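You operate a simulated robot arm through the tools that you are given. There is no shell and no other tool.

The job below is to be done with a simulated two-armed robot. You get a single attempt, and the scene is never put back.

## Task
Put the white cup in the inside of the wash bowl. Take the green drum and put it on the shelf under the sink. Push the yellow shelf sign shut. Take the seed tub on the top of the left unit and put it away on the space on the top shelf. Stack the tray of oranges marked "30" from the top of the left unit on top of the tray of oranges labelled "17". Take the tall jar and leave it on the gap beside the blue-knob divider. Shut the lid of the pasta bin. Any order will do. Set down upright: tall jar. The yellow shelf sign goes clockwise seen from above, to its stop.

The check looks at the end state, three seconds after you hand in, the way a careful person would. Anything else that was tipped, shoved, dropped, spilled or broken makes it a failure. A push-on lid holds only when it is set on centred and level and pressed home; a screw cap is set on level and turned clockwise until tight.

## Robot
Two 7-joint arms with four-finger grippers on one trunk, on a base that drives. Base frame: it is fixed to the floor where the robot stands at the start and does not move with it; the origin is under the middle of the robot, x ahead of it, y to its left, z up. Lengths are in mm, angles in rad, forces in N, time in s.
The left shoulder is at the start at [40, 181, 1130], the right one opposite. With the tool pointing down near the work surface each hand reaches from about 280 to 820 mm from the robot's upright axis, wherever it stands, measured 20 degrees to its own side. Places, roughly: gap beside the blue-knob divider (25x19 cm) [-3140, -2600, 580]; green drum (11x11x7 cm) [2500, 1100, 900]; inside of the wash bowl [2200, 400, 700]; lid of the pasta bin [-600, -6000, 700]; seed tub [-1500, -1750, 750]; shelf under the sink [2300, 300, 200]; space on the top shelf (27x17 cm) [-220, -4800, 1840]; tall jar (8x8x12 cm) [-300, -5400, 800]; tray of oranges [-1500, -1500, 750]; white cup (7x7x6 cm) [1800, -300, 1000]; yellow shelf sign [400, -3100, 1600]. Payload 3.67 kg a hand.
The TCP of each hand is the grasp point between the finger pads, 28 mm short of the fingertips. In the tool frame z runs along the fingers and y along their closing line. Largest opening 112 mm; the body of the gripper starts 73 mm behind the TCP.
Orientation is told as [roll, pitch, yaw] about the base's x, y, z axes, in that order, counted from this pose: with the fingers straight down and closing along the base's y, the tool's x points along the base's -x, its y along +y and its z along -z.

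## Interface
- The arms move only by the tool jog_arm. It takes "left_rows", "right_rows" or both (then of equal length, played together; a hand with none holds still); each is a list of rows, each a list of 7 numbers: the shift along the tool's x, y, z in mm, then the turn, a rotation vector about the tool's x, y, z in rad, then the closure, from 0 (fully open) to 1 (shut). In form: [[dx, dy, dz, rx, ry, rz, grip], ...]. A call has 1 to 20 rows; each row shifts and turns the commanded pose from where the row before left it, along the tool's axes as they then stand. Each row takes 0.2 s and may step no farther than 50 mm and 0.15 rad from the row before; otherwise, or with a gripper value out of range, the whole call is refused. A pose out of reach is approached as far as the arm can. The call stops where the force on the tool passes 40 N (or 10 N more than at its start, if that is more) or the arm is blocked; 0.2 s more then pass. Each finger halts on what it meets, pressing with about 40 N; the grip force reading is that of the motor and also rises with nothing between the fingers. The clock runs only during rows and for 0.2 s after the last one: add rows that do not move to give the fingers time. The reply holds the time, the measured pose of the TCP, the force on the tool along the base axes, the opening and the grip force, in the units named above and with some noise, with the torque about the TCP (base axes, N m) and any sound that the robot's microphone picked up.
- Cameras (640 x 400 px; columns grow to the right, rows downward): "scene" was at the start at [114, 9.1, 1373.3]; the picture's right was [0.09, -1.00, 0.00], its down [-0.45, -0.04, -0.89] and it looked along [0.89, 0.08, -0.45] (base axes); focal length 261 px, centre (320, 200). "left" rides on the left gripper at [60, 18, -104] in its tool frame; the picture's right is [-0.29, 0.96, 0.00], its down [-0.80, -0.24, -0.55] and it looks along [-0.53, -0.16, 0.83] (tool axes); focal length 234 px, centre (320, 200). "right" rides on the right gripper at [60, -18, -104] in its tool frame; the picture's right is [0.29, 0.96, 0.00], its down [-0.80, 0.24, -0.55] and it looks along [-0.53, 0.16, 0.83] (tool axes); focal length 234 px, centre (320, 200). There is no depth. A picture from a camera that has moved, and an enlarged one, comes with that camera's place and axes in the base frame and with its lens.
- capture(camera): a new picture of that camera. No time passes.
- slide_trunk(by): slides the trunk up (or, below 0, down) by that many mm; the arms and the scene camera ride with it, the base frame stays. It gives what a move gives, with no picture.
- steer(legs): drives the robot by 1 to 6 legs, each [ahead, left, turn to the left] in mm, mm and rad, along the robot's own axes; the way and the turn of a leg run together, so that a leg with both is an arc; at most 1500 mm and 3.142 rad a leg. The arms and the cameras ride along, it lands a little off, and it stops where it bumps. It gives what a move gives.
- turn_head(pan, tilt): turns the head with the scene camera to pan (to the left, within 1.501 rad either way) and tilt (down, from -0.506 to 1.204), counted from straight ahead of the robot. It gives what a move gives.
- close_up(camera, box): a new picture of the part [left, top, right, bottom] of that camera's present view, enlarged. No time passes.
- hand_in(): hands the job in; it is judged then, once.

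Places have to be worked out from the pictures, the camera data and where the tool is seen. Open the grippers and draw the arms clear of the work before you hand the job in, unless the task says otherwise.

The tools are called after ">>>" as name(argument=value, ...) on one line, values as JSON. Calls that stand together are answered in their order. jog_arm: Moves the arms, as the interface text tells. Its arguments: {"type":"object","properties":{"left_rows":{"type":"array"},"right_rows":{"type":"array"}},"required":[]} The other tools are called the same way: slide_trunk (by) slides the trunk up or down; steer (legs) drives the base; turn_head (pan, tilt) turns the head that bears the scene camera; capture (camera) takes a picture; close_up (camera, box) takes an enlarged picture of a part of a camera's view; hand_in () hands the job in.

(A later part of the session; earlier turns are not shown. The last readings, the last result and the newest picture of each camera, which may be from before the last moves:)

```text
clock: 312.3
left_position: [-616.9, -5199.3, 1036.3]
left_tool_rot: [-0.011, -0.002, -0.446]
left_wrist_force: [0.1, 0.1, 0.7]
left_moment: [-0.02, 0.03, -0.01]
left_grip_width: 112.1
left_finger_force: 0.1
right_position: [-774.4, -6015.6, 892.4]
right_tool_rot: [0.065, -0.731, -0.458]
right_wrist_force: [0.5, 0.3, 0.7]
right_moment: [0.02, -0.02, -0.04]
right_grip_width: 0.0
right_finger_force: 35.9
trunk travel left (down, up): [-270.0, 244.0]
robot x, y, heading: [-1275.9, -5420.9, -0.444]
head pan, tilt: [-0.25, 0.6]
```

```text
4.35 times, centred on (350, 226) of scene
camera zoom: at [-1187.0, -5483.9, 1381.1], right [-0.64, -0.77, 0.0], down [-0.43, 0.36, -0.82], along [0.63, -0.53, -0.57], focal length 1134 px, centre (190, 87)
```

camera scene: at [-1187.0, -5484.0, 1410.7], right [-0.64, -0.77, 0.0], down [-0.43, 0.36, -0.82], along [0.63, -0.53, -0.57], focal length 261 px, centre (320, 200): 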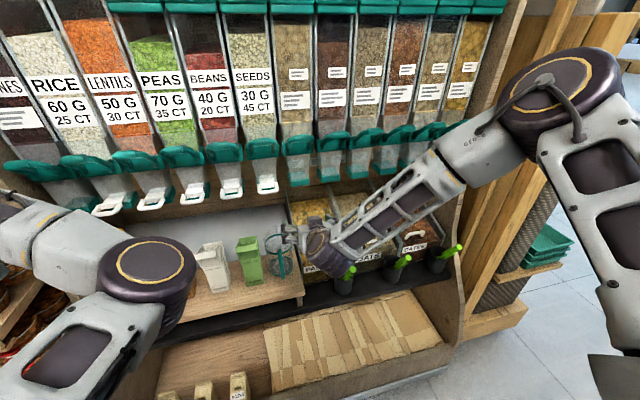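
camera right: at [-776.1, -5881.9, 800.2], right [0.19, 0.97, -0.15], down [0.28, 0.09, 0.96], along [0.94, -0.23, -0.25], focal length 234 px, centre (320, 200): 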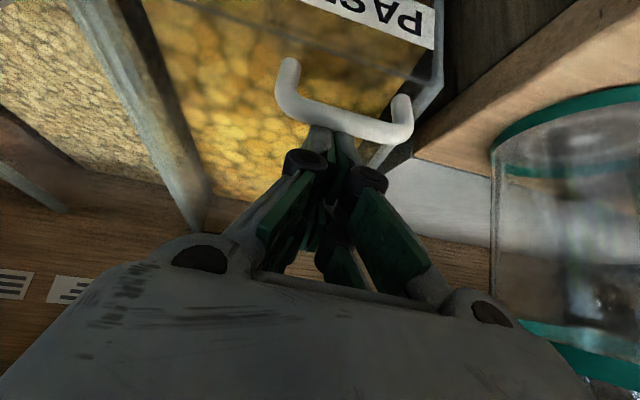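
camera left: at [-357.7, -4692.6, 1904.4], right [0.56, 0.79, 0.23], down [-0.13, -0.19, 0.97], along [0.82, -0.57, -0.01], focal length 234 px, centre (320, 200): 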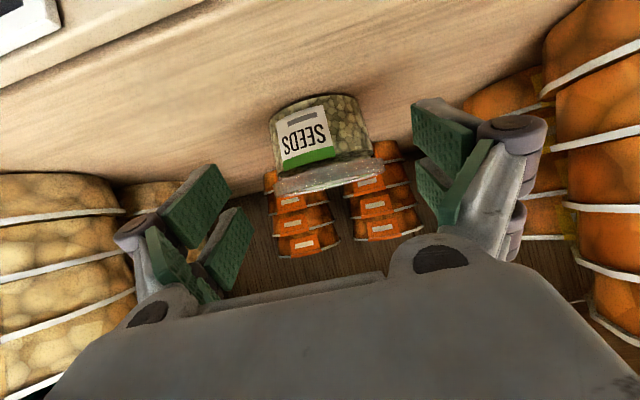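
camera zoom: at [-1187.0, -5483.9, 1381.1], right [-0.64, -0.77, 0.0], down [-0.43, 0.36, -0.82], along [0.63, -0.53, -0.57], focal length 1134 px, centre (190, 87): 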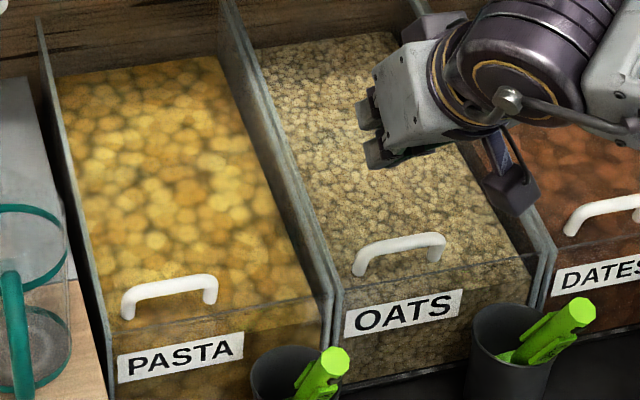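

The pasta lid now matches its neighbours. Next, the tall jar with the yellow lid at about (-310, -5371). I'll back off and move left 600 mm so the right hand can reach it.

>>> steer(legs=[[-200, 0, 0], [0, 600, 0]])

>>> turn_head(pan=-0.15, tilt=0.5)

>>> capture(camera="scene")

>>> close_up(camera="scene", box=[260, 150, 420, 280])

```text
clock: 317.1
left_position: [-540.3, -4570.5, 1037.4]
left_tool_rot: [-0.009, -0.001, -0.445]
left_wrist_force: [0.3, -0.1, -1.0]
left_moment: [-0.01, -0.01, 0.02]
left_grip_width: 111.9
left_finger_force: 0.1
right_position: [-696.3, -5387.0, 891.5]
right_tool_rot: [0.065, -0.732, -0.456]
right_wrist_force: [0.1, -0.9, 0.0]
right_moment: [0.0, 0.0, 0.01]
right_grip_width: 0.1
right_finger_force: 35.7
trunk travel left (down, up): [-270.0, 244.0]
robot x, y, heading: [-1199.4, -4795.6, -0.442]
head pan, tilt: [-0.25, 0.6]
```

```text
clock: 317.7
left_position: [-539.8, -4571.0, 1034.9]
left_tool_rot: [-0.009, -0.003, -0.444]
left_wrist_force: [-0.3, -0.3, 0.3]
left_moment: [0.0, 0.01, 0.0]
left_grip_width: 111.9
left_finger_force: 0.0
right_position: [-696.6, -5388.3, 892.0]
right_tool_rot: [0.064, -0.734, -0.457]
right_wrist_force: [-0.5, -0.5, 0.4]
right_moment: [0.02, -0.05, 0.0]
right_grip_width: 0.1
right_finger_force: 35.9
trunk travel left (down, up): [-270.0, 244.0]
robot x, y, heading: [-1200.8, -4792.8, -0.442]
head pan, tilt: [-0.15, 0.499]
```

```text
taken
camera scene: at [-1102.9, -4851.4, 1390.2], right [-0.56, -0.83, 0.0], down [-0.4, 0.27, -0.88], along [0.73, -0.49, -0.48], focal length 261 px, centre (320, 200)
```

scene: 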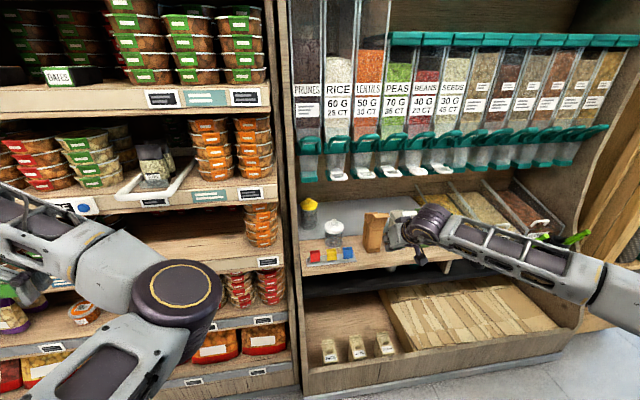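

```text
3.08 times, centred on (340, 215) of scene
camera zoom: at [-1102.9, -4851.4, 1390.2], right [-0.56, -0.83, 0.0], down [-0.4, 0.27, -0.88], along [0.73, -0.49, -0.48], focal length 803 px, centre (258, 154)
```

zoom: 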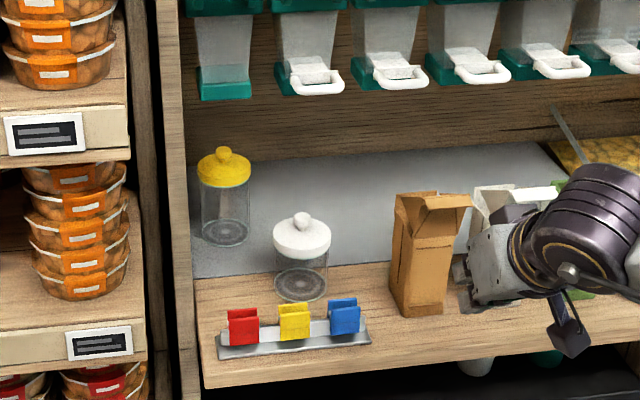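

The yellow jar is at about N=2070, close to the left wall, with the white jar in front and to its right. The left hand would near the can shelf when I drive forward, so first I'll swing it further out to the left and back.

>>> jog_arm(left_rows=[[20, 30, 0, 0, 0, 0, 0], [20, 30, 0, 0, 0, 0, 0], [30, 20, 0, 0, 0, 0, 0], [30, 20, 0, 0, 0, 0, 0], [30, 20, 0, 0, 0, 0, 0], [30, 0, 0, 0, 0, 0, 0], [0, 0, 0, 0, 0, 0, 0]])

>>> turn_head(pan=0.6, tilt=0.6)

>>> capture(camera="scene")

```text
clock: 319.3
left_position: [-631.9, -4392.2, 1035.1]
left_tool_rot: [-0.012, -0.001, -0.445]
left_wrist_force: [0.6, 0.0, -0.3]
left_moment: [0.0, 0.01, 0.01]
left_grip_width: 111.7
left_finger_force: 0.1
right_position: [-696.2, -5387.6, 891.0]
right_tool_rot: [0.063, -0.734, -0.457]
right_wrist_force: [-0.4, 0.0, 0.5]
right_moment: [0.01, 0.04, 0.0]
right_grip_width: 0.0
right_finger_force: 36.2
trunk travel left (down, up): [-270.0, 244.0]
robot x, y, heading: [-1201.1, -4794.0, -0.438]
head pan, tilt: [-0.15, 0.499]
```

```text
clock: 320.4
left_position: [-633.3, -4392.6, 1034.0]
left_tool_rot: [-0.01, 0.0, -0.444]
left_wrist_force: [-0.2, 0.4, -0.5]
left_moment: [-0.06, 0.01, -0.01]
left_grip_width: 111.8
left_finger_force: 0.0
right_position: [-696.3, -5386.8, 891.9]
right_tool_rot: [0.066, -0.733, -0.455]
right_wrist_force: [-0.7, -0.4, 0.0]
right_moment: [-0.03, 0.0, 0.02]
right_grip_width: 0.6
right_finger_force: 36.0
trunk travel left (down, up): [-270.0, 244.0]
robot x, y, heading: [-1201.5, -4792.2, -0.442]
head pan, tilt: [0.6, 0.6]
```

```text
taken
camera scene: at [-1091.1, -4786.7, 1381.2], right [0.16, -0.99, 0.0], down [-0.56, -0.09, -0.82], along [0.81, 0.13, -0.57], focal length 261 px, centre (320, 200)
```

scene: 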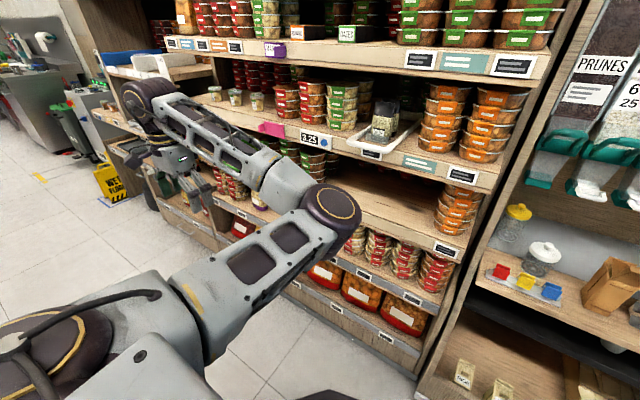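

The left elbow still pokes forward about 500 mm. I'll move the left hand further back so its elbow recedes.

>>> jog_arm(left_rows=[[35, 0, 0, 0, 0, 0, 0], [35, 0, 0, 0, 0, 0, 0], [35, 0, 0, 0, 0, 0, 0], [35, 0, 0, 0, 0, 0, 0], [35, 0, 0, 0, 0, 0, 0], [35, 0, 0, 0, 0, 0, 0], [0, 0, 0, 0, 0, 0, 0]])

>>> capture(camera="scene")

```text
clock: 322.0
left_position: [-823.3, -4302.5, 1034.9]
left_tool_rot: [-0.01, -0.002, -0.444]
left_wrist_force: [0.3, 0.5, 0.5]
left_moment: [0.04, 0.03, -0.02]
left_grip_width: 112.1
left_finger_force: 0.0
right_position: [-697.1, -5387.9, 892.0]
right_tool_rot: [0.067, -0.731, -0.456]
right_wrist_force: [-0.3, 0.2, -0.3]
right_moment: [0.01, 0.02, 0.0]
right_grip_width: 0.3
right_finger_force: 36.1
trunk travel left (down, up): [-270.0, 244.0]
robot x, y, heading: [-1197.4, -4792.9, -0.447]
head pan, tilt: [0.6, 0.6]
```

```text
taken
camera scene: at [-1090.6, -4787.3, 1381.1], right [0.16, -0.99, 0.0], down [-0.56, -0.09, -0.82], along [0.81, 0.13, -0.57], focal length 261 px, centre (320, 200)
```

scene: 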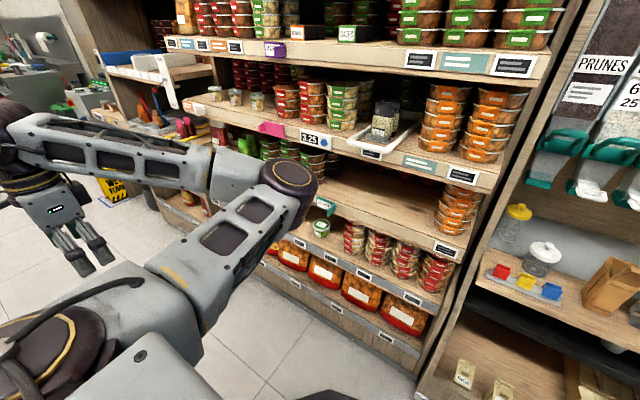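

That works freely. I'll extend the left hand further out to the side, so its elbow moves away from the shelf.

>>> jog_arm(left_rows=[[13, 33, 0, 0, 0, 0, 0], [13, 33, 0, 0, 0, 0, 0], [13, 33, 0, 0, 0, 0, 0], [13, 33, 0, 0, 0, 0, 0], [13, 33, 0, 0, 0, 0, 0], [13, 33, 0, 0, 0, 0, 0], [0, 0, 0, 0, 0, 0, 0]])

>>> capture(camera="scene")

```text
clock: 323.6
left_position: [-809.6, -4090.2, 1031.8]
left_tool_rot: [-0.013, -0.003, -0.446]
left_wrist_force: [-0.5, -0.7, 0.5]
left_moment: [0.0, 0.0, 0.02]
left_grip_width: 111.9
left_finger_force: 0.1
right_position: [-696.3, -5388.4, 891.3]
right_tool_rot: [0.066, -0.733, -0.459]
right_wrist_force: [0.3, -0.6, 0.1]
right_moment: [0.02, 0.0, 0.03]
right_grip_width: 0.0
right_finger_force: 35.9
trunk travel left (down, up): [-270.0, 244.0]
robot x, y, heading: [-1198.7, -4793.2, -0.44]
head pan, tilt: [0.6, 0.6]
```

```text
taken
camera scene: at [-1091.0, -4787.7, 1381.1], right [0.16, -0.99, 0.0], down [-0.56, -0.09, -0.82], along [0.81, 0.13, -0.57], focal length 261 px, centre (320, 200)
```

scene: 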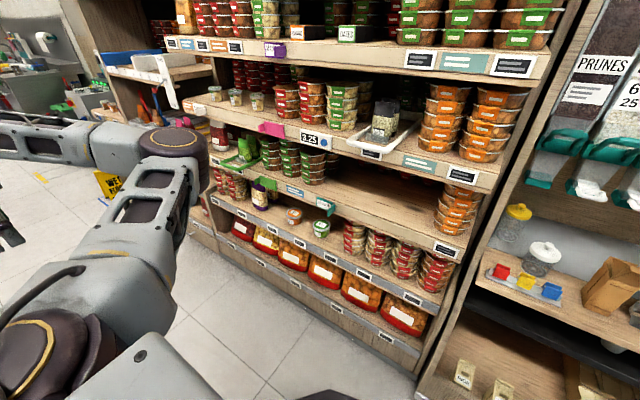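

The left elbow is now out of the way. I'll raise the right hand back a bit, drive forward 240 mm, and look at the jar.

>>> jog_arm(right_rows=[[0, 0, -40, 0, 0, 0, 0.5], [0, 0, -40, 0, 0, 0, 0.1], [0, 0, -40, 0, 0, 0, 0.1], [0, 20, -30, 0, 0, 0, 0.1], [0, 40, 0, 0, 0, 0, 0.1], [0, 40, 0, 0, 0, 0, 0.1], [0, 0, 0, 0, -0.14, 0, 0.1], [0, 0, 0, 0, 0, 0, 0.1]])

>>> steer(legs=[[240, 0, 0]])

>>> turn_head(pan=-0.05, tilt=0.6)

>>> capture(camera="scene")

>>> capture(camera="right")

```text
clock: 325.4
left_position: [-807.9, -4090.3, 1031.4]
left_tool_rot: [-0.01, -0.002, -0.445]
left_wrist_force: [0.5, -0.9, 0.1]
left_moment: [-0.04, -0.01, 0.02]
left_grip_width: 112.2
left_finger_force: 0.0
right_position: [-750.3, -5261.4, 1006.8]
right_tool_rot: [0.075, -0.872, -0.47]
right_wrist_force: [-0.2, -0.4, -0.1]
right_moment: [0.01, -0.01, 0.0]
right_grip_width: 100.9
right_finger_force: 0.0
trunk travel left (down, up): [-270.0, 244.0]
robot x, y, heading: [-1197.3, -4791.8, -0.443]
head pan, tilt: [0.6, 0.6]
```

```text
clock: 327.2
left_position: [-587.2, -4194.1, 1031.9]
left_tool_rot: [-0.011, -0.001, -0.443]
left_wrist_force: [-0.2, -0.1, 0.0]
left_moment: [0.0, 0.0, -0.02]
left_grip_width: 111.9
left_finger_force: 0.1
right_position: [-530.7, -5365.1, 1007.7]
right_tool_rot: [0.073, -0.873, -0.47]
right_wrist_force: [0.8, 0.1, -0.1]
right_moment: [0.0, 0.02, -0.02]
right_grip_width: 101.0
right_finger_force: 0.2
trunk travel left (down, up): [-270.0, 244.0]
robot x, y, heading: [-980.6, -4895.8, -0.443]
head pan, tilt: [0.6, 0.6]
```

```text
clock: 328.3
left_position: [-588.7, -4194.7, 1031.4]
left_tool_rot: [-0.011, 0.0, -0.443]
left_wrist_force: [-0.4, 0.8, 0.2]
left_moment: [-0.02, 0.03, -0.02]
left_grip_width: 111.9
left_finger_force: 0.1
right_position: [-531.2, -5364.6, 1006.5]
right_tool_rot: [0.075, -0.873, -0.47]
right_wrist_force: [0.9, 0.4, 0.2]
right_moment: [-0.01, -0.02, 0.01]
right_grip_width: 100.9
right_finger_force: 0.0
trunk travel left (down, up): [-270.0, 244.0]
robot x, y, heading: [-979.3, -4894.3, -0.439]
head pan, tilt: [-0.051, 0.6]
```

```text
taken
camera scene: at [-880.5, -4946.1, 1381.1], right [-0.47, -0.88, 0.0], down [-0.5, 0.27, -0.82], along [0.73, -0.39, -0.57], focal length 261 px, centre (320, 200)
```

scene: 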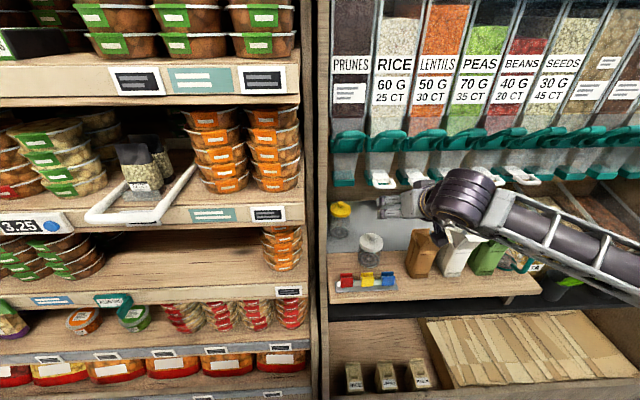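

```text
taken
camera right: at [-645.8, -5334.9, 1028.3], right [0.22, 0.96, -0.17], down [0.16, 0.14, 0.98], along [0.96, -0.24, -0.12], focal length 234 px, centre (320, 200)
```

right: 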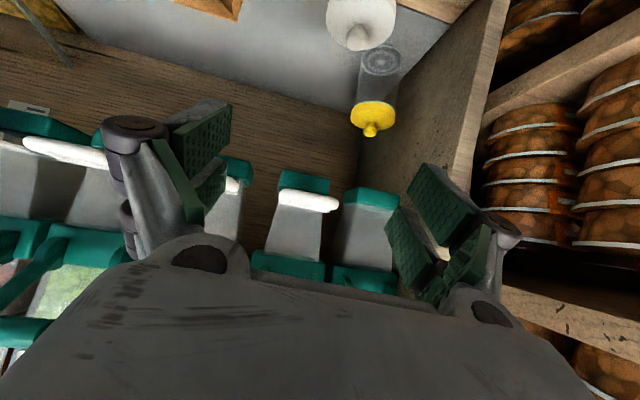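

The jar is at about N=2070, 55–62 mm from the left wall, and the white jar is in front and to its right. I'll straighten the approach, tilt to 45°, and shift left to line up, keeping the wrist camera clear of the white jar.

>>> jog_arm(right_rows=[[0, 0, 0, 0.057, -0.004, 0.047, 0.18], [0, 0, 0, 0, 0.09, 0, 0.18], [0, 37, 0, 0, 0, 0, 0.18], [0, 37, 0, 0, 0, 0, 0.18], [0, 35, 0, 0, 0, 0, 0.18], [0, 0, 0, 0, 0, 0, 0.18]])

>>> capture(camera="right")

>>> close_up(camera="scene", box=[310, 150, 450, 300])

```text
clock: 329.7
left_position: [-587.9, -4194.3, 1031.6]
left_tool_rot: [-0.011, -0.004, -0.445]
left_wrist_force: [0.5, -0.6, -0.2]
left_moment: [0.01, 0.0, 0.02]
left_grip_width: 111.9
left_finger_force: 0.1
right_position: [-480.0, -5267.3, 1013.2]
right_tool_rot: [0.067, -0.785, -0.534]
right_wrist_force: [0.4, -0.3, 0.4]
right_moment: [-0.01, -0.03, 0.03]
right_grip_width: 92.0
right_finger_force: 0.1
trunk travel left (down, up): [-270.0, 244.0]
robot x, y, heading: [-974.7, -4893.4, -0.441]
head pan, tilt: [-0.051, 0.6]
```

```text
taken
camera right: at [-591.3, -5231.0, 1043.9], right [0.27, 0.95, -0.16], down [0.24, 0.09, 0.97], along [0.93, -0.3, -0.21], focal length 234 px, centre (320, 200)
```

right: 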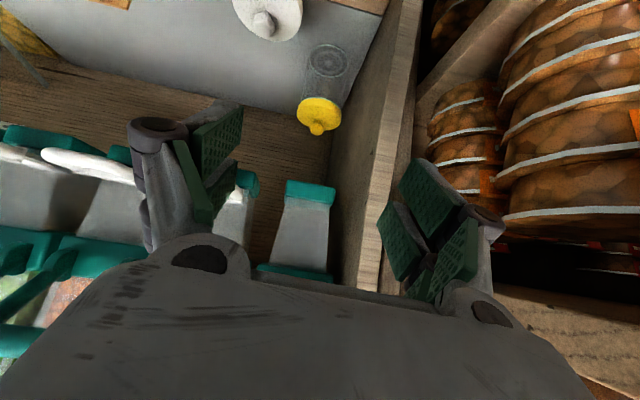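

```text
2.67 times, centred on (380, 225) of scene
camera zoom: at [-881.4, -4946.7, 1381.2], right [-0.47, -0.88, 0.0], down [-0.5, 0.27, -0.83], along [0.73, -0.39, -0.56], focal length 696 px, centre (160, 133)
```

zoom: 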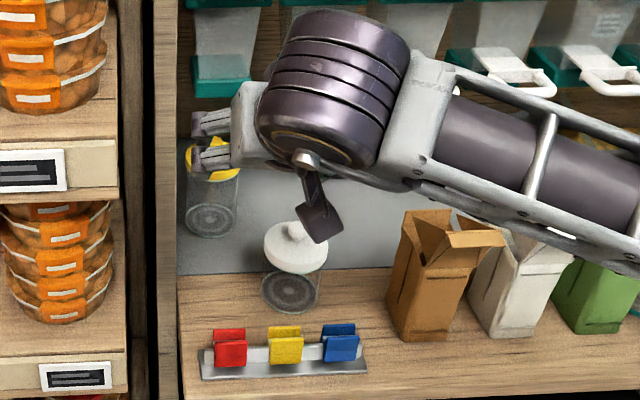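

The jar centre is about (N=2068, Lc=-4953), 61 mm from the wall, and I'm lined up. I'll trim the yaw slightly and advance along the finger axis, stopping partway to check.

>>> jog_arm(right_rows=[[0, 0, 0, 0.0355, 0, 0.0354, 0.18], [-3, 3, 40, 0, 0, 0, 0.18], [-3, 0, 40, 0, 0, 0, 0.18], [0, 0, 40, 0, 0, 0, 0.18], [0, 0, 40, 0, 0, 0, 0.18], [0, 0, 40, 0, 0, 0, 0.18], [0, 0, 0, 0, 0, 0, 0.18]])

>>> capture(camera="right")

>>> close_up(camera="scene", box=[310, 150, 450, 300])

```text
clock: 331.3
left_position: [-588.5, -4193.9, 1031.8]
left_tool_rot: [-0.012, -0.004, -0.444]
left_wrist_force: [0.2, 0.2, -0.3]
left_moment: [0.04, 0.01, 0.01]
left_grip_width: 112.1
left_finger_force: 0.0
right_position: [-350.0, -5333.8, 876.0]
right_tool_rot: [0.069, -0.781, -0.584]
right_wrist_force: [-0.1, 0.2, 0.4]
right_moment: [-0.04, 0.03, -0.01]
right_grip_width: 91.4
right_finger_force: 0.2
trunk travel left (down, up): [-270.0, 244.0]
robot x, y, heading: [-978.7, -4896.0, -0.441]
head pan, tilt: [-0.051, 0.6]
```

```text
taken
camera right: at [-459.7, -5292.6, 906.9], right [0.32, 0.94, -0.16], down [0.25, 0.08, 0.97], along [0.92, -0.35, -0.21], focal length 234 px, centre (320, 200)
```

right: 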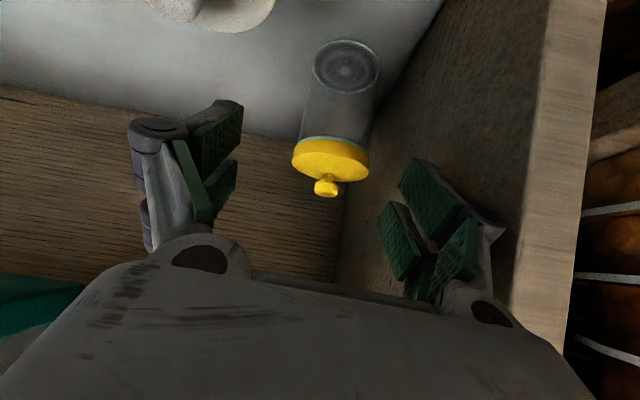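

```text
2.67 times, centred on (380, 225) of scene
camera zoom: at [-881.5, -4946.0, 1381.2], right [-0.47, -0.88, 0.0], down [-0.5, 0.27, -0.83], along [0.73, -0.39, -0.56], focal length 696 px, centre (160, 133)
```

zoom: 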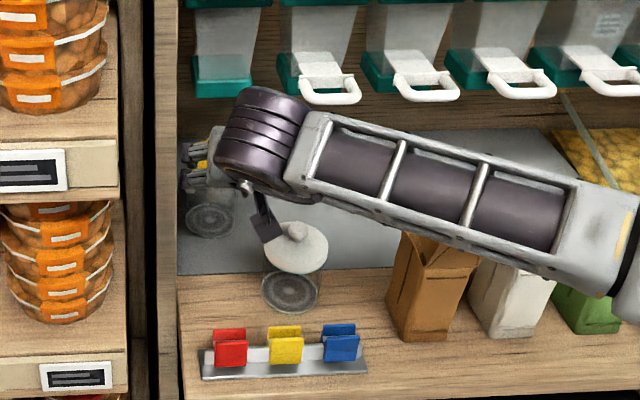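

Still lined up; I need about 9 mm more to the left and 123 mm forward. I'll advance carefully.

>>> jog_arm(right_rows=[[0, 9, 20, 0, 0, 0, 0.18], [0, 0, 25, 0, 0, 0, 0.18], [0, 0, 25, 0, 0, 0, 0.18], [0, 0, 20, 0, 0, 0, 0.18], [0, 0, 0, 0, 0, 0, 0.18]])

>>> capture(camera="right")

>>> close_up(camera="scene", box=[310, 170, 410, 270])

```text
clock: 332.5
left_position: [-589.5, -4194.0, 1030.1]
left_tool_rot: [-0.011, -0.003, -0.443]
left_wrist_force: [-0.2, -0.4, -0.9]
left_moment: [0.0, -0.01, 0.0]
left_grip_width: 111.9
left_finger_force: 0.1
right_position: [-289.1, -5356.7, 811.4]
right_tool_rot: [0.068, -0.78, -0.584]
right_wrist_force: [-1.5, -1.7, -0.9]
right_moment: [-0.01, -0.04, 0.05]
right_grip_width: 90.8
right_finger_force: 0.1
trunk travel left (down, up): [-270.0, 244.0]
robot x, y, heading: [-981.4, -4896.1, -0.44]
head pan, tilt: [-0.051, 0.6]
```

```text
taken
camera right: at [-398.2, -5313.9, 843.5], right [0.32, 0.94, -0.16], down [0.25, 0.08, 0.97], along [0.91, -0.35, -0.21], focal length 234 px, centre (320, 200)
```

right: 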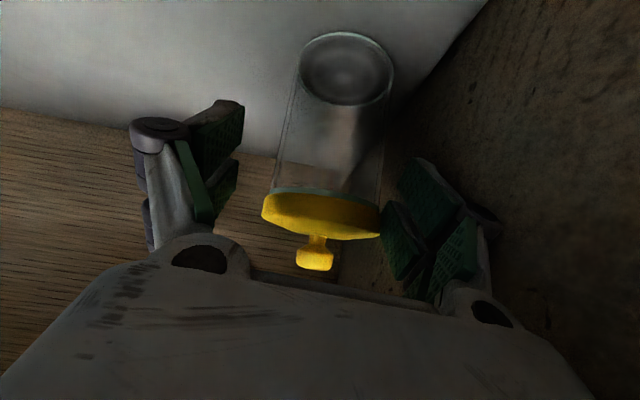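

```text
4.00 times, centred on (360, 220) of scene
camera zoom: at [-880.7, -4946.3, 1381.1], right [-0.47, -0.88, 0.0], down [-0.5, 0.27, -0.82], along [0.73, -0.39, -0.57], focal length 1043 px, centre (160, 120)
```

zoom: 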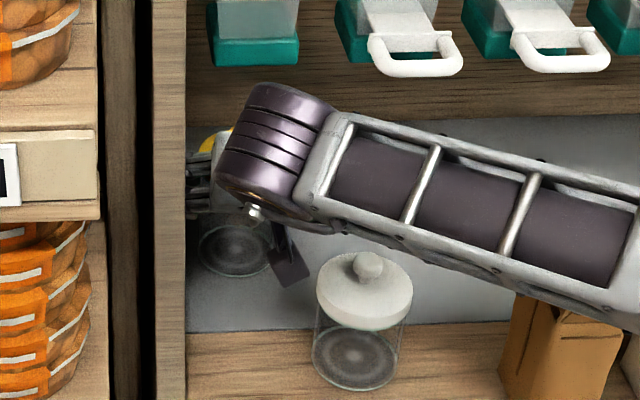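

The jar is slightly left of the hand's centre. I'll shift 4 mm left, open a touch more, advance the last 30 mm and close.

>>> jog_arm(right_rows=[[0, 4, 0, 0, 0, 0, 0.15], [0, 0, 10, 0, 0, 0, 0.15], [0, 0, 10, 0, 0, 0, 0.15], [0, 0, 10, 0, 0, 0, 0.15], [0, 0, 0, 0, 0, 0, 0.15]])

>>> capture(camera="right")

```text
clock: 333.7
left_position: [-589.7, -4195.9, 1032.9]
left_tool_rot: [-0.009, -0.004, -0.442]
left_wrist_force: [1.0, -0.1, -0.8]
left_moment: [-0.02, -0.03, -0.01]
left_grip_width: 112.1
left_finger_force: 0.0
right_position: [-270.6, -5364.7, 792.2]
right_tool_rot: [0.071, -0.782, -0.587]
right_wrist_force: [-11.3, -12.9, 8.3]
right_moment: [0.71, -0.2, 0.76]
right_grip_width: 90.1
right_finger_force: 0.0
trunk travel left (down, up): [-270.0, 244.0]
robot x, y, heading: [-981.1, -4896.4, -0.443]
head pan, tilt: [-0.051, 0.6]
```

```text
taken
camera right: at [-379.2, -5322.1, 823.2], right [0.32, 0.93, -0.16], down [0.25, 0.08, 0.97], along [0.91, -0.35, -0.21], focal length 234 px, centre (320, 200)
```

right: 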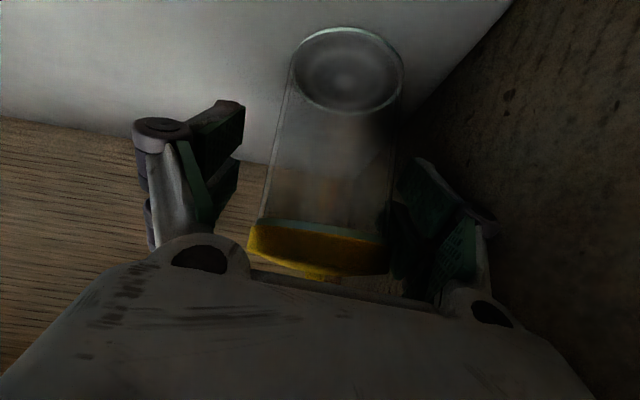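

The left finger is touching the wall (about 16 N sideways). Closing now will relieve that; close on the jar.

>>> jog_arm(right_rows=[[0, 0, 0, 0, 0, 0, 0.25], [0, 0, 0, 0, 0, 0, 1], [0, 0, 0, 0, 0, 0, 1], [0, 0, 0, 0, 0, 0, 1]])

>>> capture(camera="right")

>>> close_up(camera="scene", box=[310, 170, 410, 270])

```text
clock: 334.7
left_position: [-588.7, -4193.9, 1030.8]
left_tool_rot: [-0.011, -0.002, -0.444]
left_wrist_force: [0.0, -0.1, 0.3]
left_moment: [0.0, 0.0, -0.04]
left_grip_width: 112.0
left_finger_force: 0.2
right_position: [-269.1, -5362.4, 789.0]
right_tool_rot: [0.067, -0.777, -0.583]
right_wrist_force: [-0.4, 1.5, 0.9]
right_moment: [0.02, -0.01, 0.05]
right_grip_width: 68.3
right_finger_force: 40.5
trunk travel left (down, up): [-270.0, 244.0]
robot x, y, heading: [-980.3, -4896.8, -0.442]
head pan, tilt: [-0.051, 0.6]
```

```text
taken
camera right: at [-377.8, -5319.7, 822.0], right [0.32, 0.94, -0.16], down [0.25, 0.08, 0.97], along [0.91, -0.35, -0.21], focal length 234 px, centre (320, 200)
```

right: 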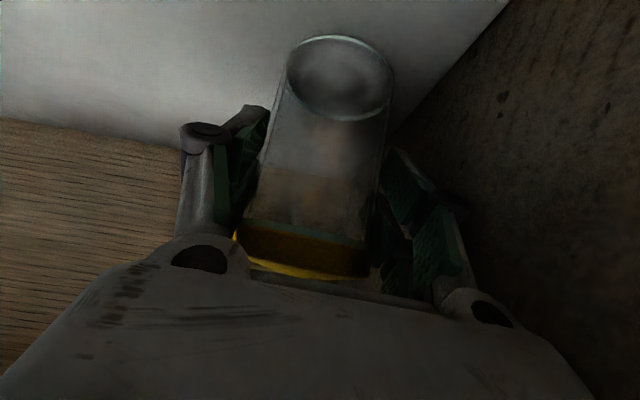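

```text
4.00 times, centred on (360, 220) of scene
camera zoom: at [-880.5, -4945.9, 1381.1], right [-0.47, -0.88, 0.0], down [-0.5, 0.27, -0.82], along [0.73, -0.39, -0.57], focal length 1043 px, centre (160, 120)
```

zoom: 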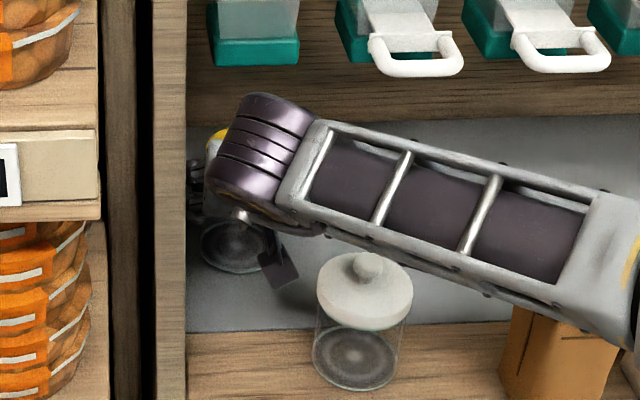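

The jar is gripped on its body (68 mm). To clear the white jar and the spouts I'll lift 12 mm, pull back 50 mm, then lift straight up about 105 mm.

>>> jog_arm(right_rows=[[-4, 0, -4, 0, 0, 0, 1], [-4.5, 0, -4.5, 0, 0, 0, 1], [17.7, -1, -17.7, 0, 0, 0, 1], [17.7, -1, -17.7, 0, 0, 0, 1], [0, 0, 0, 0, 0, 0, 1]])

>>> capture(camera="right")

>>> close_up(camera="scene", box=[310, 150, 430, 270])

```text
clock: 335.9
left_position: [-587.8, -4195.3, 1031.4]
left_tool_rot: [-0.01, 0.0, -0.443]
left_wrist_force: [-0.2, 0.4, 0.5]
left_moment: [-0.01, 0.03, 0.01]
left_grip_width: 111.9
left_finger_force: 0.0
right_position: [-311.2, -5339.7, 802.9]
right_tool_rot: [0.065, -0.78, -0.581]
right_wrist_force: [-0.3, 0.1, -2.2]
right_moment: [-0.01, 0.02, 0.0]
right_grip_width: 68.3
right_finger_force: 40.2
trunk travel left (down, up): [-270.0, 244.0]
robot x, y, heading: [-979.3, -4891.7, -0.437]
head pan, tilt: [-0.051, 0.6]
```

```text
taken
camera right: at [-421.2, -5297.2, 834.2], right [0.32, 0.94, -0.16], down [0.25, 0.08, 0.97], along [0.91, -0.35, -0.21], focal length 234 px, centre (320, 200)
```

right: 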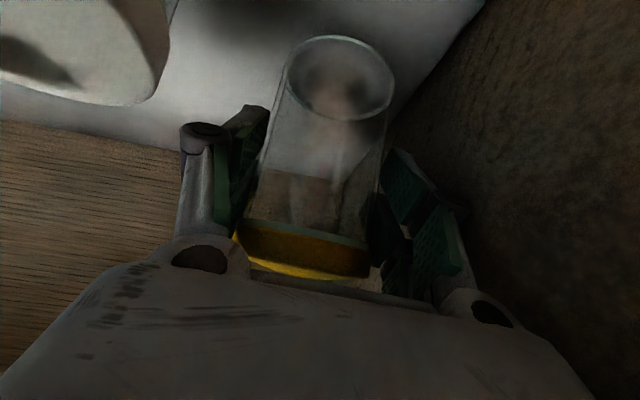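

```text
3.33 times, centred on (370, 210) of scene
camera zoom: at [-879.8, -4946.4, 1381.1], right [-0.47, -0.88, 0.0], down [-0.5, 0.27, -0.82], along [0.73, -0.39, -0.57], focal length 870 px, centre (153, 167)
```

zoom: 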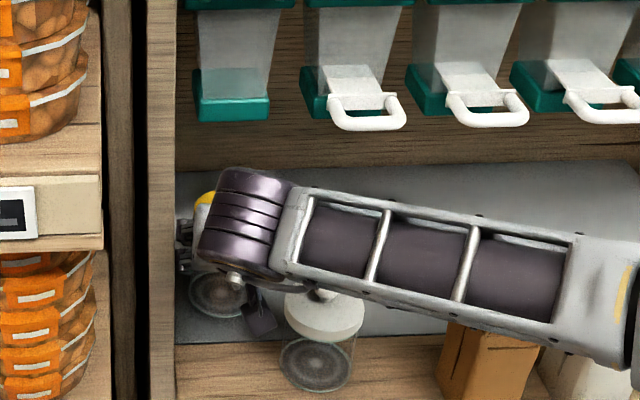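

The jar came along and nothing else moved. Now lift straight up about 105 mm.

>>> jog_arm(right_rows=[[-17.7, 0, -17.7, 0, 0, 0, 1], [-17.7, 0, -17.7, 0, 0, 0, 1], [-17.7, 0, -17.7, 0, 0, 0, 1], [-21, 0, -21, 0, 0, 0, 1], [0, 0, 0, 0, 0, 0, 1]])

>>> close_up(camera="scene", box=[310, 130, 450, 280])

>>> capture(camera="right")

```text
clock: 337.1
left_position: [-586.8, -4195.9, 1030.8]
left_tool_rot: [-0.01, 0.0, -0.444]
left_wrist_force: [-1.0, 0.6, 0.6]
left_moment: [0.01, -0.03, 0.0]
left_grip_width: 112.1
left_finger_force: 0.1
right_position: [-315.4, -5345.9, 902.7]
right_tool_rot: [0.063, -0.774, -0.583]
right_wrist_force: [-2.1, -1.6, -26.5]
right_moment: [0.25, 0.4, -0.06]
right_grip_width: 68.9
right_finger_force: 40.3
trunk travel left (down, up): [-270.0, 244.0]
robot x, y, heading: [-980.4, -4898.3, -0.443]
head pan, tilt: [-0.051, 0.6]
```

```text
2.67 times, centred on (380, 205) of scene
camera zoom: at [-878.2, -4947.9, 1380.7], right [-0.47, -0.88, 0.0], down [-0.5, 0.27, -0.82], along [0.73, -0.39, -0.57], focal length 696 px, centre (160, 187)
```

zoom: 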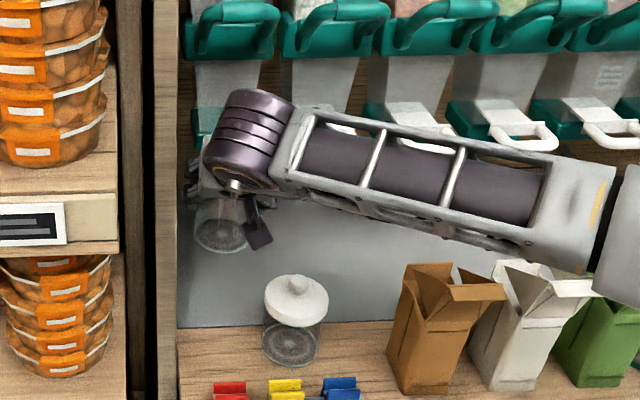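

```text
taken
camera right: at [-423.5, -5302.9, 936.0], right [0.32, 0.93, -0.16], down [0.26, 0.07, 0.96], along [0.91, -0.35, -0.22], focal length 234 px, centre (320, 200)
```

right: 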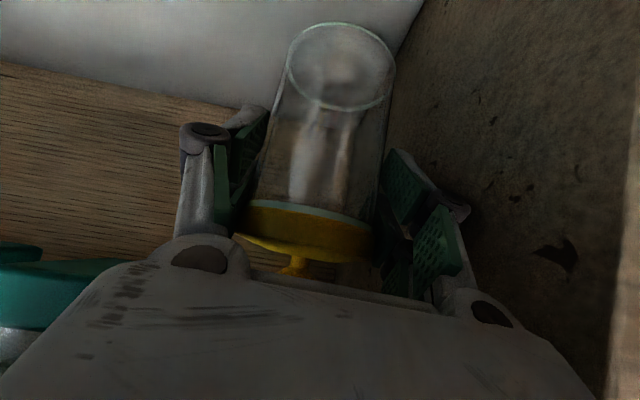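

The jar's lid touched the spout above (26 N down). I'll ease down a few millimetres and pull straight back before lifting more.

>>> jog_arm(right_rows=[[4, 0, 4, 0, 0, 0, 1], [14, 0, -14, 0, 0, 0, 1], [17.7, 0, -17.7, 0, 0, 0, 1], [17.7, 0, -17.7, 0, 0, 0, 1], [17.7, 0, -17.7, 0, 0, 0, 1], [17.7, 0, -17.7, 0, 0, 0, 1], [0, 0, 0, 0, 0, 0, 1]])

>>> close_up(camera="scene", box=[310, 130, 450, 280])

>>> capture(camera="right")

```text
clock: 338.7
left_position: [-588.7, -4194.9, 1031.8]
left_tool_rot: [-0.011, -0.001, -0.445]
left_wrist_force: [-0.2, 0.4, -0.7]
left_moment: [-0.01, -0.03, -0.01]
left_grip_width: 112.0
left_finger_force: 0.0
right_position: [-419.3, -5283.1, 902.0]
right_tool_rot: [0.068, -0.78, -0.585]
right_wrist_force: [0.3, 0.2, -2.6]
right_moment: [0.02, 0.03, -0.07]
right_grip_width: 68.2
right_finger_force: 40.1
trunk travel left (down, up): [-270.0, 244.0]
robot x, y, heading: [-980.5, -4897.6, -0.438]
head pan, tilt: [-0.051, 0.6]
```

```text
2.67 times, centred on (380, 205) of scene
camera zoom: at [-879.9, -4946.5, 1381.1], right [-0.47, -0.88, 0.0], down [-0.5, 0.27, -0.82], along [0.73, -0.39, -0.57], focal length 696 px, centre (160, 187)
```

zoom: 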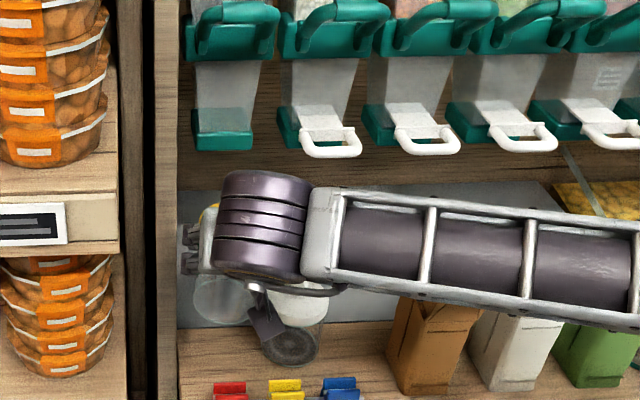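

```text
taken
camera right: at [-527.0, -5241.1, 933.8], right [0.32, 0.94, -0.16], down [0.25, 0.08, 0.97], along [0.91, -0.35, -0.21], focal length 234 px, centre (320, 200)
```

right: 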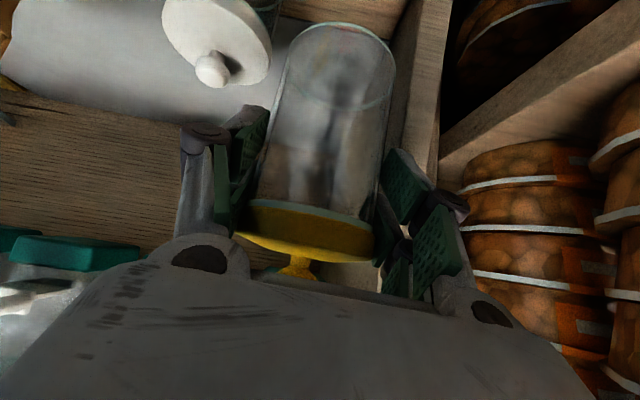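

The jar cleared the white jar. I'll lift it a bit more and back the robot away from the shelf.

>>> jog_arm(right_rows=[[-28, 0, -28, 0, 0, 0, 1], [-28, 0, -28, 0, 0, 0, 1], [-14, 0, -14, 0, 0, 0, 1], [0, 0, 0, 0, 0, 0, 1]])

>>> steer(legs=[[-450, 0, 0]])

>>> capture(camera="scene")

>>> close_up(camera="scene", box=[300, 150, 480, 300])

```text
clock: 339.7
left_position: [-588.6, -4194.7, 1030.3]
left_tool_rot: [-0.01, -0.002, -0.444]
left_wrist_force: [0.2, 0.1, 0.1]
left_moment: [-0.01, -0.02, -0.02]
left_grip_width: 112.0
left_finger_force: 0.1
right_position: [-420.3, -5287.1, 1001.2]
right_tool_rot: [0.066, -0.78, -0.582]
right_wrist_force: [-0.3, 0.6, -4.1]
right_moment: [0.0, 0.07, 0.01]
right_grip_width: 68.1
right_finger_force: 39.9
trunk travel left (down, up): [-270.0, 244.0]
robot x, y, heading: [-982.1, -4898.7, -0.446]
head pan, tilt: [-0.051, 0.6]
```

```text
clock: 342.4
left_position: [-991.5, -4004.4, 1032.3]
left_tool_rot: [-0.011, -0.004, -0.441]
left_wrist_force: [-0.2, 0.3, 0.1]
left_moment: [0.01, 0.01, -0.01]
left_grip_width: 112.1
left_finger_force: 0.0
right_position: [-822.2, -5094.8, 999.9]
right_tool_rot: [0.068, -0.78, -0.58]
right_wrist_force: [0.0, -0.2, -3.0]
right_moment: [0.04, 0.04, -0.01]
right_grip_width: 68.2
right_finger_force: 39.9
trunk travel left (down, up): [-270.0, 244.0]
robot x, y, heading: [-1379.4, -4704.3, -0.436]
head pan, tilt: [-0.051, 0.6]
```

```text
taken
camera scene: at [-1282.5, -4756.5, 1381.1], right [-0.47, -0.88, 0.0], down [-0.5, 0.27, -0.82], along [0.73, -0.39, -0.57], focal length 261 px, centre (320, 200)
```

scene: 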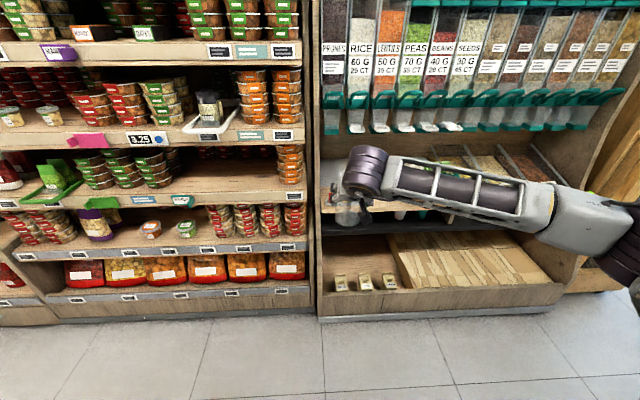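

```text
2.67 times, centred on (390, 225) of scene
camera zoom: at [-1282.5, -4756.5, 1381.1], right [-0.47, -0.88, 0.0], down [-0.5, 0.27, -0.82], along [0.73, -0.39, -0.57], focal length 696 px, centre (133, 133)
```

zoom: 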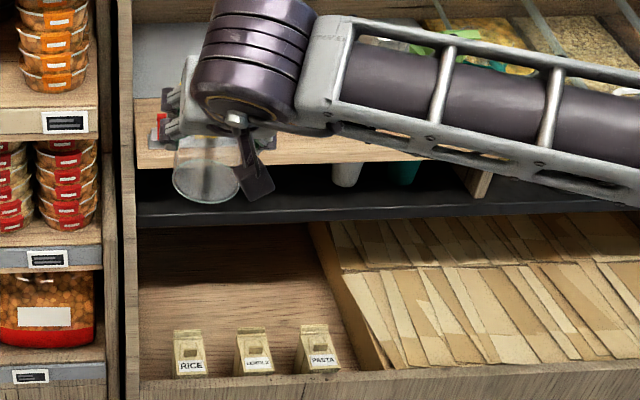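

I have the jar. I'll fold the left arm in somewhat and turn left to look for the target gap at about (-3140, -2600, 580).

>>> jog_arm(left_rows=[[-20, -40, 0, 0, 0, 0, 0], [-20, -40, 0, 0, 0, 0, 0], [-20, -40, 0, 0, 0, 0, 0], [-20, -40, 0, 0, 0, 0, 0], [-20, -40, 0, 0, 0, 0, 0], [0, 0, 0, 0, 0, 0, 0]])

>>> steer(legs=[[0, 0, 1.6]])

>>> turn_head(pan=1.0, tilt=0.2)

>>> capture(camera="scene")

>>> turn_head(pan=0.3, tilt=0.2)

>>> capture(camera="scene")

```text
clock: 343.8
left_position: [-986.9, -4228.1, 1032.5]
left_tool_rot: [-0.011, -0.003, -0.442]
left_wrist_force: [0.1, 0.2, -0.7]
left_moment: [-0.05, 0.03, 0.0]
left_grip_width: 112.2
left_finger_force: 0.1
right_position: [-820.6, -5095.7, 1002.0]
right_tool_rot: [0.066, -0.781, -0.581]
right_wrist_force: [-0.1, 0.7, -2.0]
right_moment: [0.02, 0.04, 0.01]
right_grip_width: 68.4
right_finger_force: 40.1
trunk travel left (down, up): [-270.0, 244.0]
robot x, y, heading: [-1381.4, -4706.0, -0.439]
head pan, tilt: [-0.051, 0.6]
```

```text
clock: 348.6
left_position: [-1878.4, -4335.3, 1032.1]
left_tool_rot: [-0.012, -0.002, 1.179]
left_wrist_force: [-0.4, -0.6, 0.6]
left_moment: [-0.01, 0.01, -0.01]
left_grip_width: 111.8
left_finger_force: 0.0
right_position: [-1021.6, -4128.9, 999.7]
right_tool_rot: [0.067, -0.781, 1.039]
right_wrist_force: [0.1, -1.0, -2.6]
right_moment: [-0.06, 0.01, 0.0]
right_grip_width: 68.3
right_finger_force: 40.1
trunk travel left (down, up): [-270.0, 244.0]
robot x, y, heading: [-1380.3, -4705.7, 1.179]
head pan, tilt: [-0.051, 0.6]
```

```text
clock: 349.9
left_position: [-1878.7, -4335.8, 1032.9]
left_tool_rot: [-0.012, -0.002, 1.178]
left_wrist_force: [0.5, -0.1, 0.9]
left_moment: [0.05, 0.0, -0.01]
left_grip_width: 111.9
left_finger_force: 0.1
right_position: [-1019.7, -4128.8, 999.4]
right_tool_rot: [0.066, -0.78, 1.038]
right_wrist_force: [0.2, 0.1, -2.0]
right_moment: [-0.07, 0.03, -0.04]
right_grip_width: 68.1
right_finger_force: 40.0
trunk travel left (down, up): [-270.0, 244.0]
robot x, y, heading: [-1379.1, -4706.5, 1.182]
head pan, tilt: [1.0, 0.201]
```

```text
taken
camera scene: at [-1424.1, -4610.6, 1417.9], right [0.82, 0.57, 0.0], down [0.11, -0.16, -0.98], along [-0.56, 0.8, -0.2], focal length 261 px, centre (320, 200)
```

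scene: 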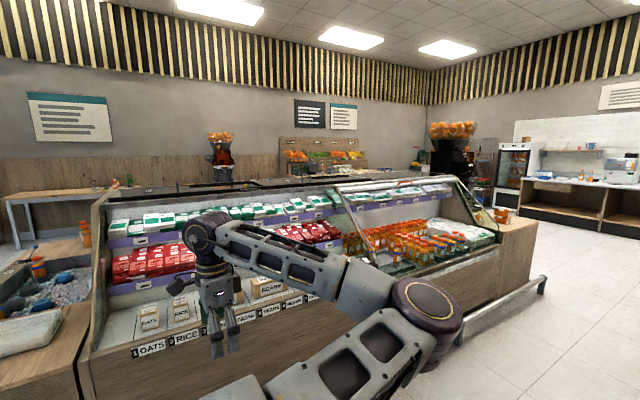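

```text
clock: 350.9
left_position: [-1878.4, -4334.2, 1032.8]
left_tool_rot: [-0.009, -0.003, 1.176]
left_wrist_force: [0.3, 0.7, 0.0]
left_moment: [-0.02, 0.02, -0.04]
left_grip_width: 111.9
left_finger_force: 0.1
right_position: [-1020.8, -4129.5, 1000.6]
right_tool_rot: [0.067, -0.781, 1.038]
right_wrist_force: [0.7, -0.2, -4.1]
right_moment: [-0.04, 0.02, -0.01]
right_grip_width: 68.2
right_finger_force: 39.6
trunk travel left (down, up): [-270.0, 244.0]
robot x, y, heading: [-1381.7, -4705.0, 1.182]
head pan, tilt: [0.3, 0.201]
```

```text
taken
camera scene: at [-1362.6, -4594.3, 1417.9], right [1.0, -0.09, 0.0], down [-0.02, -0.2, -0.98], along [0.09, 0.98, -0.2], focal length 261 px, centre (320, 200)
```

scene: 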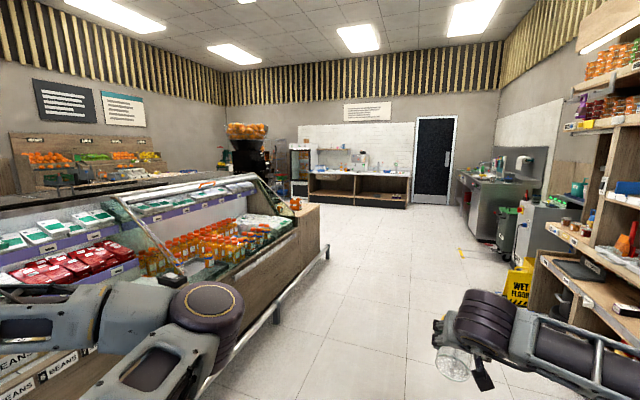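

The target lies on the far side of the island. I'll look further left to see whether I can go around the island's end.

>>> turn_head(pan=1.5, tilt=0.3)

>>> capture(camera="scene")

>>> steer(legs=[[0, 0, 1.2]])

>>> turn_head(pan=0.8, tilt=0.3)

>>> capture(camera="scene")

```text
clock: 352.4
left_position: [-1878.7, -4335.5, 1033.7]
left_tool_rot: [-0.009, -0.002, 1.179]
left_wrist_force: [0.2, -0.1, 0.7]
left_moment: [0.0, 0.0, 0.02]
left_grip_width: 112.1
left_finger_force: 0.0
right_position: [-1020.1, -4128.9, 999.9]
right_tool_rot: [0.066, -0.779, 1.039]
right_wrist_force: [0.2, 0.0, -3.5]
right_moment: [-0.08, 0.02, -0.01]
right_grip_width: 68.3
right_finger_force: 39.9
trunk travel left (down, up): [-270.0, 244.0]
robot x, y, heading: [-1381.5, -4707.9, 1.18]
head pan, tilt: [1.499, 0.3]
```

```text
taken
camera scene: at [-1454.5, -4645.3, 1408.6], right [0.45, 0.89, 0.0], down [0.26, -0.13, -0.96], along [-0.85, 0.43, -0.3], focal length 261 px, centre (320, 200)
```

scene: 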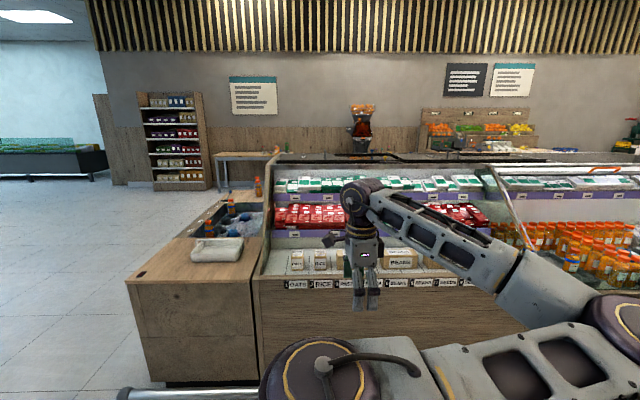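

```text
clock: 356.1
left_position: [-1904.2, -5038.1, 1033.0]
left_tool_rot: [-0.01, -0.003, 2.384]
left_wrist_force: [-0.1, 0.4, 0.3]
left_moment: [0.0, -0.02, -0.02]
left_grip_width: 112.1
left_finger_force: 0.0
right_position: [-1792.0, -4162.0, 1000.1]
right_tool_rot: [0.066, -0.779, 2.243]
right_wrist_force: [0.2, -0.3, -3.6]
right_moment: [-0.05, -0.06, -0.03]
right_grip_width: 68.5
right_finger_force: 39.9
trunk travel left (down, up): [-270.0, 244.0]
robot x, y, heading: [-1379.0, -4706.7, 2.384]
head pan, tilt: [1.499, 0.3]
```

```text
clock: 357.1
left_position: [-1906.0, -5037.8, 1033.2]
left_tool_rot: [-0.009, -0.001, 2.383]
left_wrist_force: [-0.2, -0.5, 0.5]
left_moment: [-0.03, -0.02, -0.03]
left_grip_width: 112.0
left_finger_force: 0.1
right_position: [-1790.6, -4162.9, 1000.7]
right_tool_rot: [0.065, -0.78, 2.244]
right_wrist_force: [-0.2, -0.6, -2.6]
right_moment: [-0.05, -0.04, 0.0]
right_grip_width: 68.3
right_finger_force: 39.5
trunk travel left (down, up): [-270.0, 244.0]
robot x, y, heading: [-1380.9, -4705.8, 2.382]
head pan, tilt: [0.799, 0.3]
```

```text
taken
camera scene: at [-1487.2, -4696.1, 1408.6], right [-0.04, 1.0, 0.0], down [0.3, 0.01, -0.96], along [-0.95, -0.04, -0.3], focal length 261 px, centre (320, 200)
```

scene: 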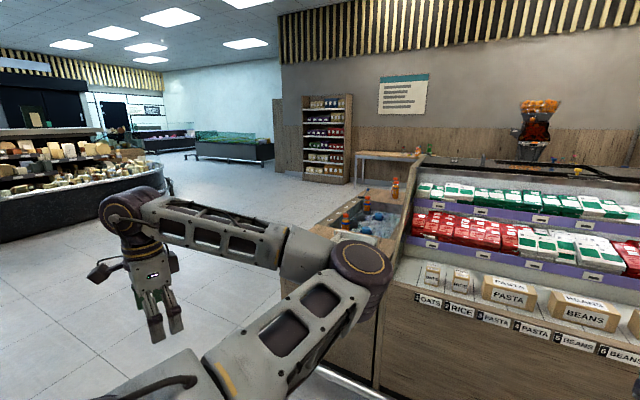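

The route around the ice-bed end of the island is open. I'll turn to face across, drive past that end in stages, and check on the way.

>>> steer(legs=[[0, 0, 0.316], [200, 1480, 0]])

>>> turn_head(pan=0.0, tilt=0.3)

>>> capture(camera="scene")

```text
clock: 365.8
left_position: [-2572.5, -6440.9, 1032.4]
left_tool_rot: [-0.01, -0.001, 2.708]
left_wrist_force: [0.3, -0.9, -1.1]
left_moment: [0.01, 0.03, 0.0]
left_grip_width: 112.0
left_finger_force: 0.1
right_position: [-2745.9, -5575.9, 1000.1]
right_tool_rot: [0.067, -0.78, 2.57]
right_wrist_force: [0.4, 1.0, -3.0]
right_moment: [-0.02, -0.06, 0.01]
right_grip_width: 68.3
right_finger_force: 40.0
trunk travel left (down, up): [-270.0, 244.0]
robot x, y, heading: [-2182.5, -5961.8, 2.713]
head pan, tilt: [0.799, 0.3]
```

```text
clock: 366.9
left_position: [-2573.1, -6441.8, 1032.6]
left_tool_rot: [-0.011, -0.003, 2.708]
left_wrist_force: [-0.4, -0.7, -0.4]
left_moment: [0.0, -0.02, -0.01]
left_grip_width: 112.0
left_finger_force: 0.1
right_position: [-2745.0, -5576.3, 1000.2]
right_tool_rot: [0.066, -0.781, 2.57]
right_wrist_force: [-0.3, -0.5, -2.0]
right_moment: [-0.02, -0.05, 0.0]
right_grip_width: 68.0
right_finger_force: 40.0
trunk travel left (down, up): [-270.0, 244.0]
robot x, y, heading: [-2182.7, -5959.9, 2.714]
head pan, tilt: [0.0, 0.3]
```

```text
taken
camera scene: at [-2283.2, -5911.1, 1408.6], right [0.42, 0.91, 0.0], down [0.27, -0.12, -0.96], along [-0.87, 0.4, -0.3], focal length 261 px, centre (320, 200)
```

scene: 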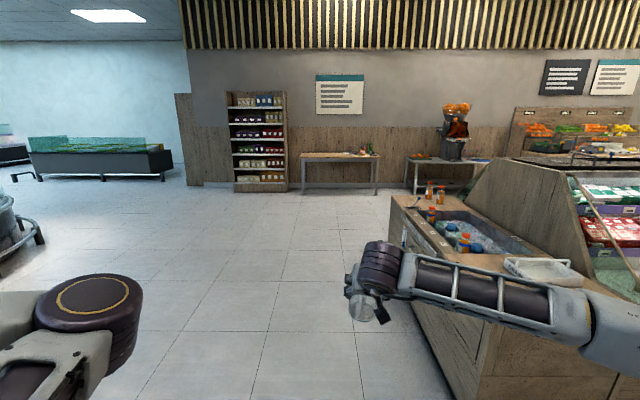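

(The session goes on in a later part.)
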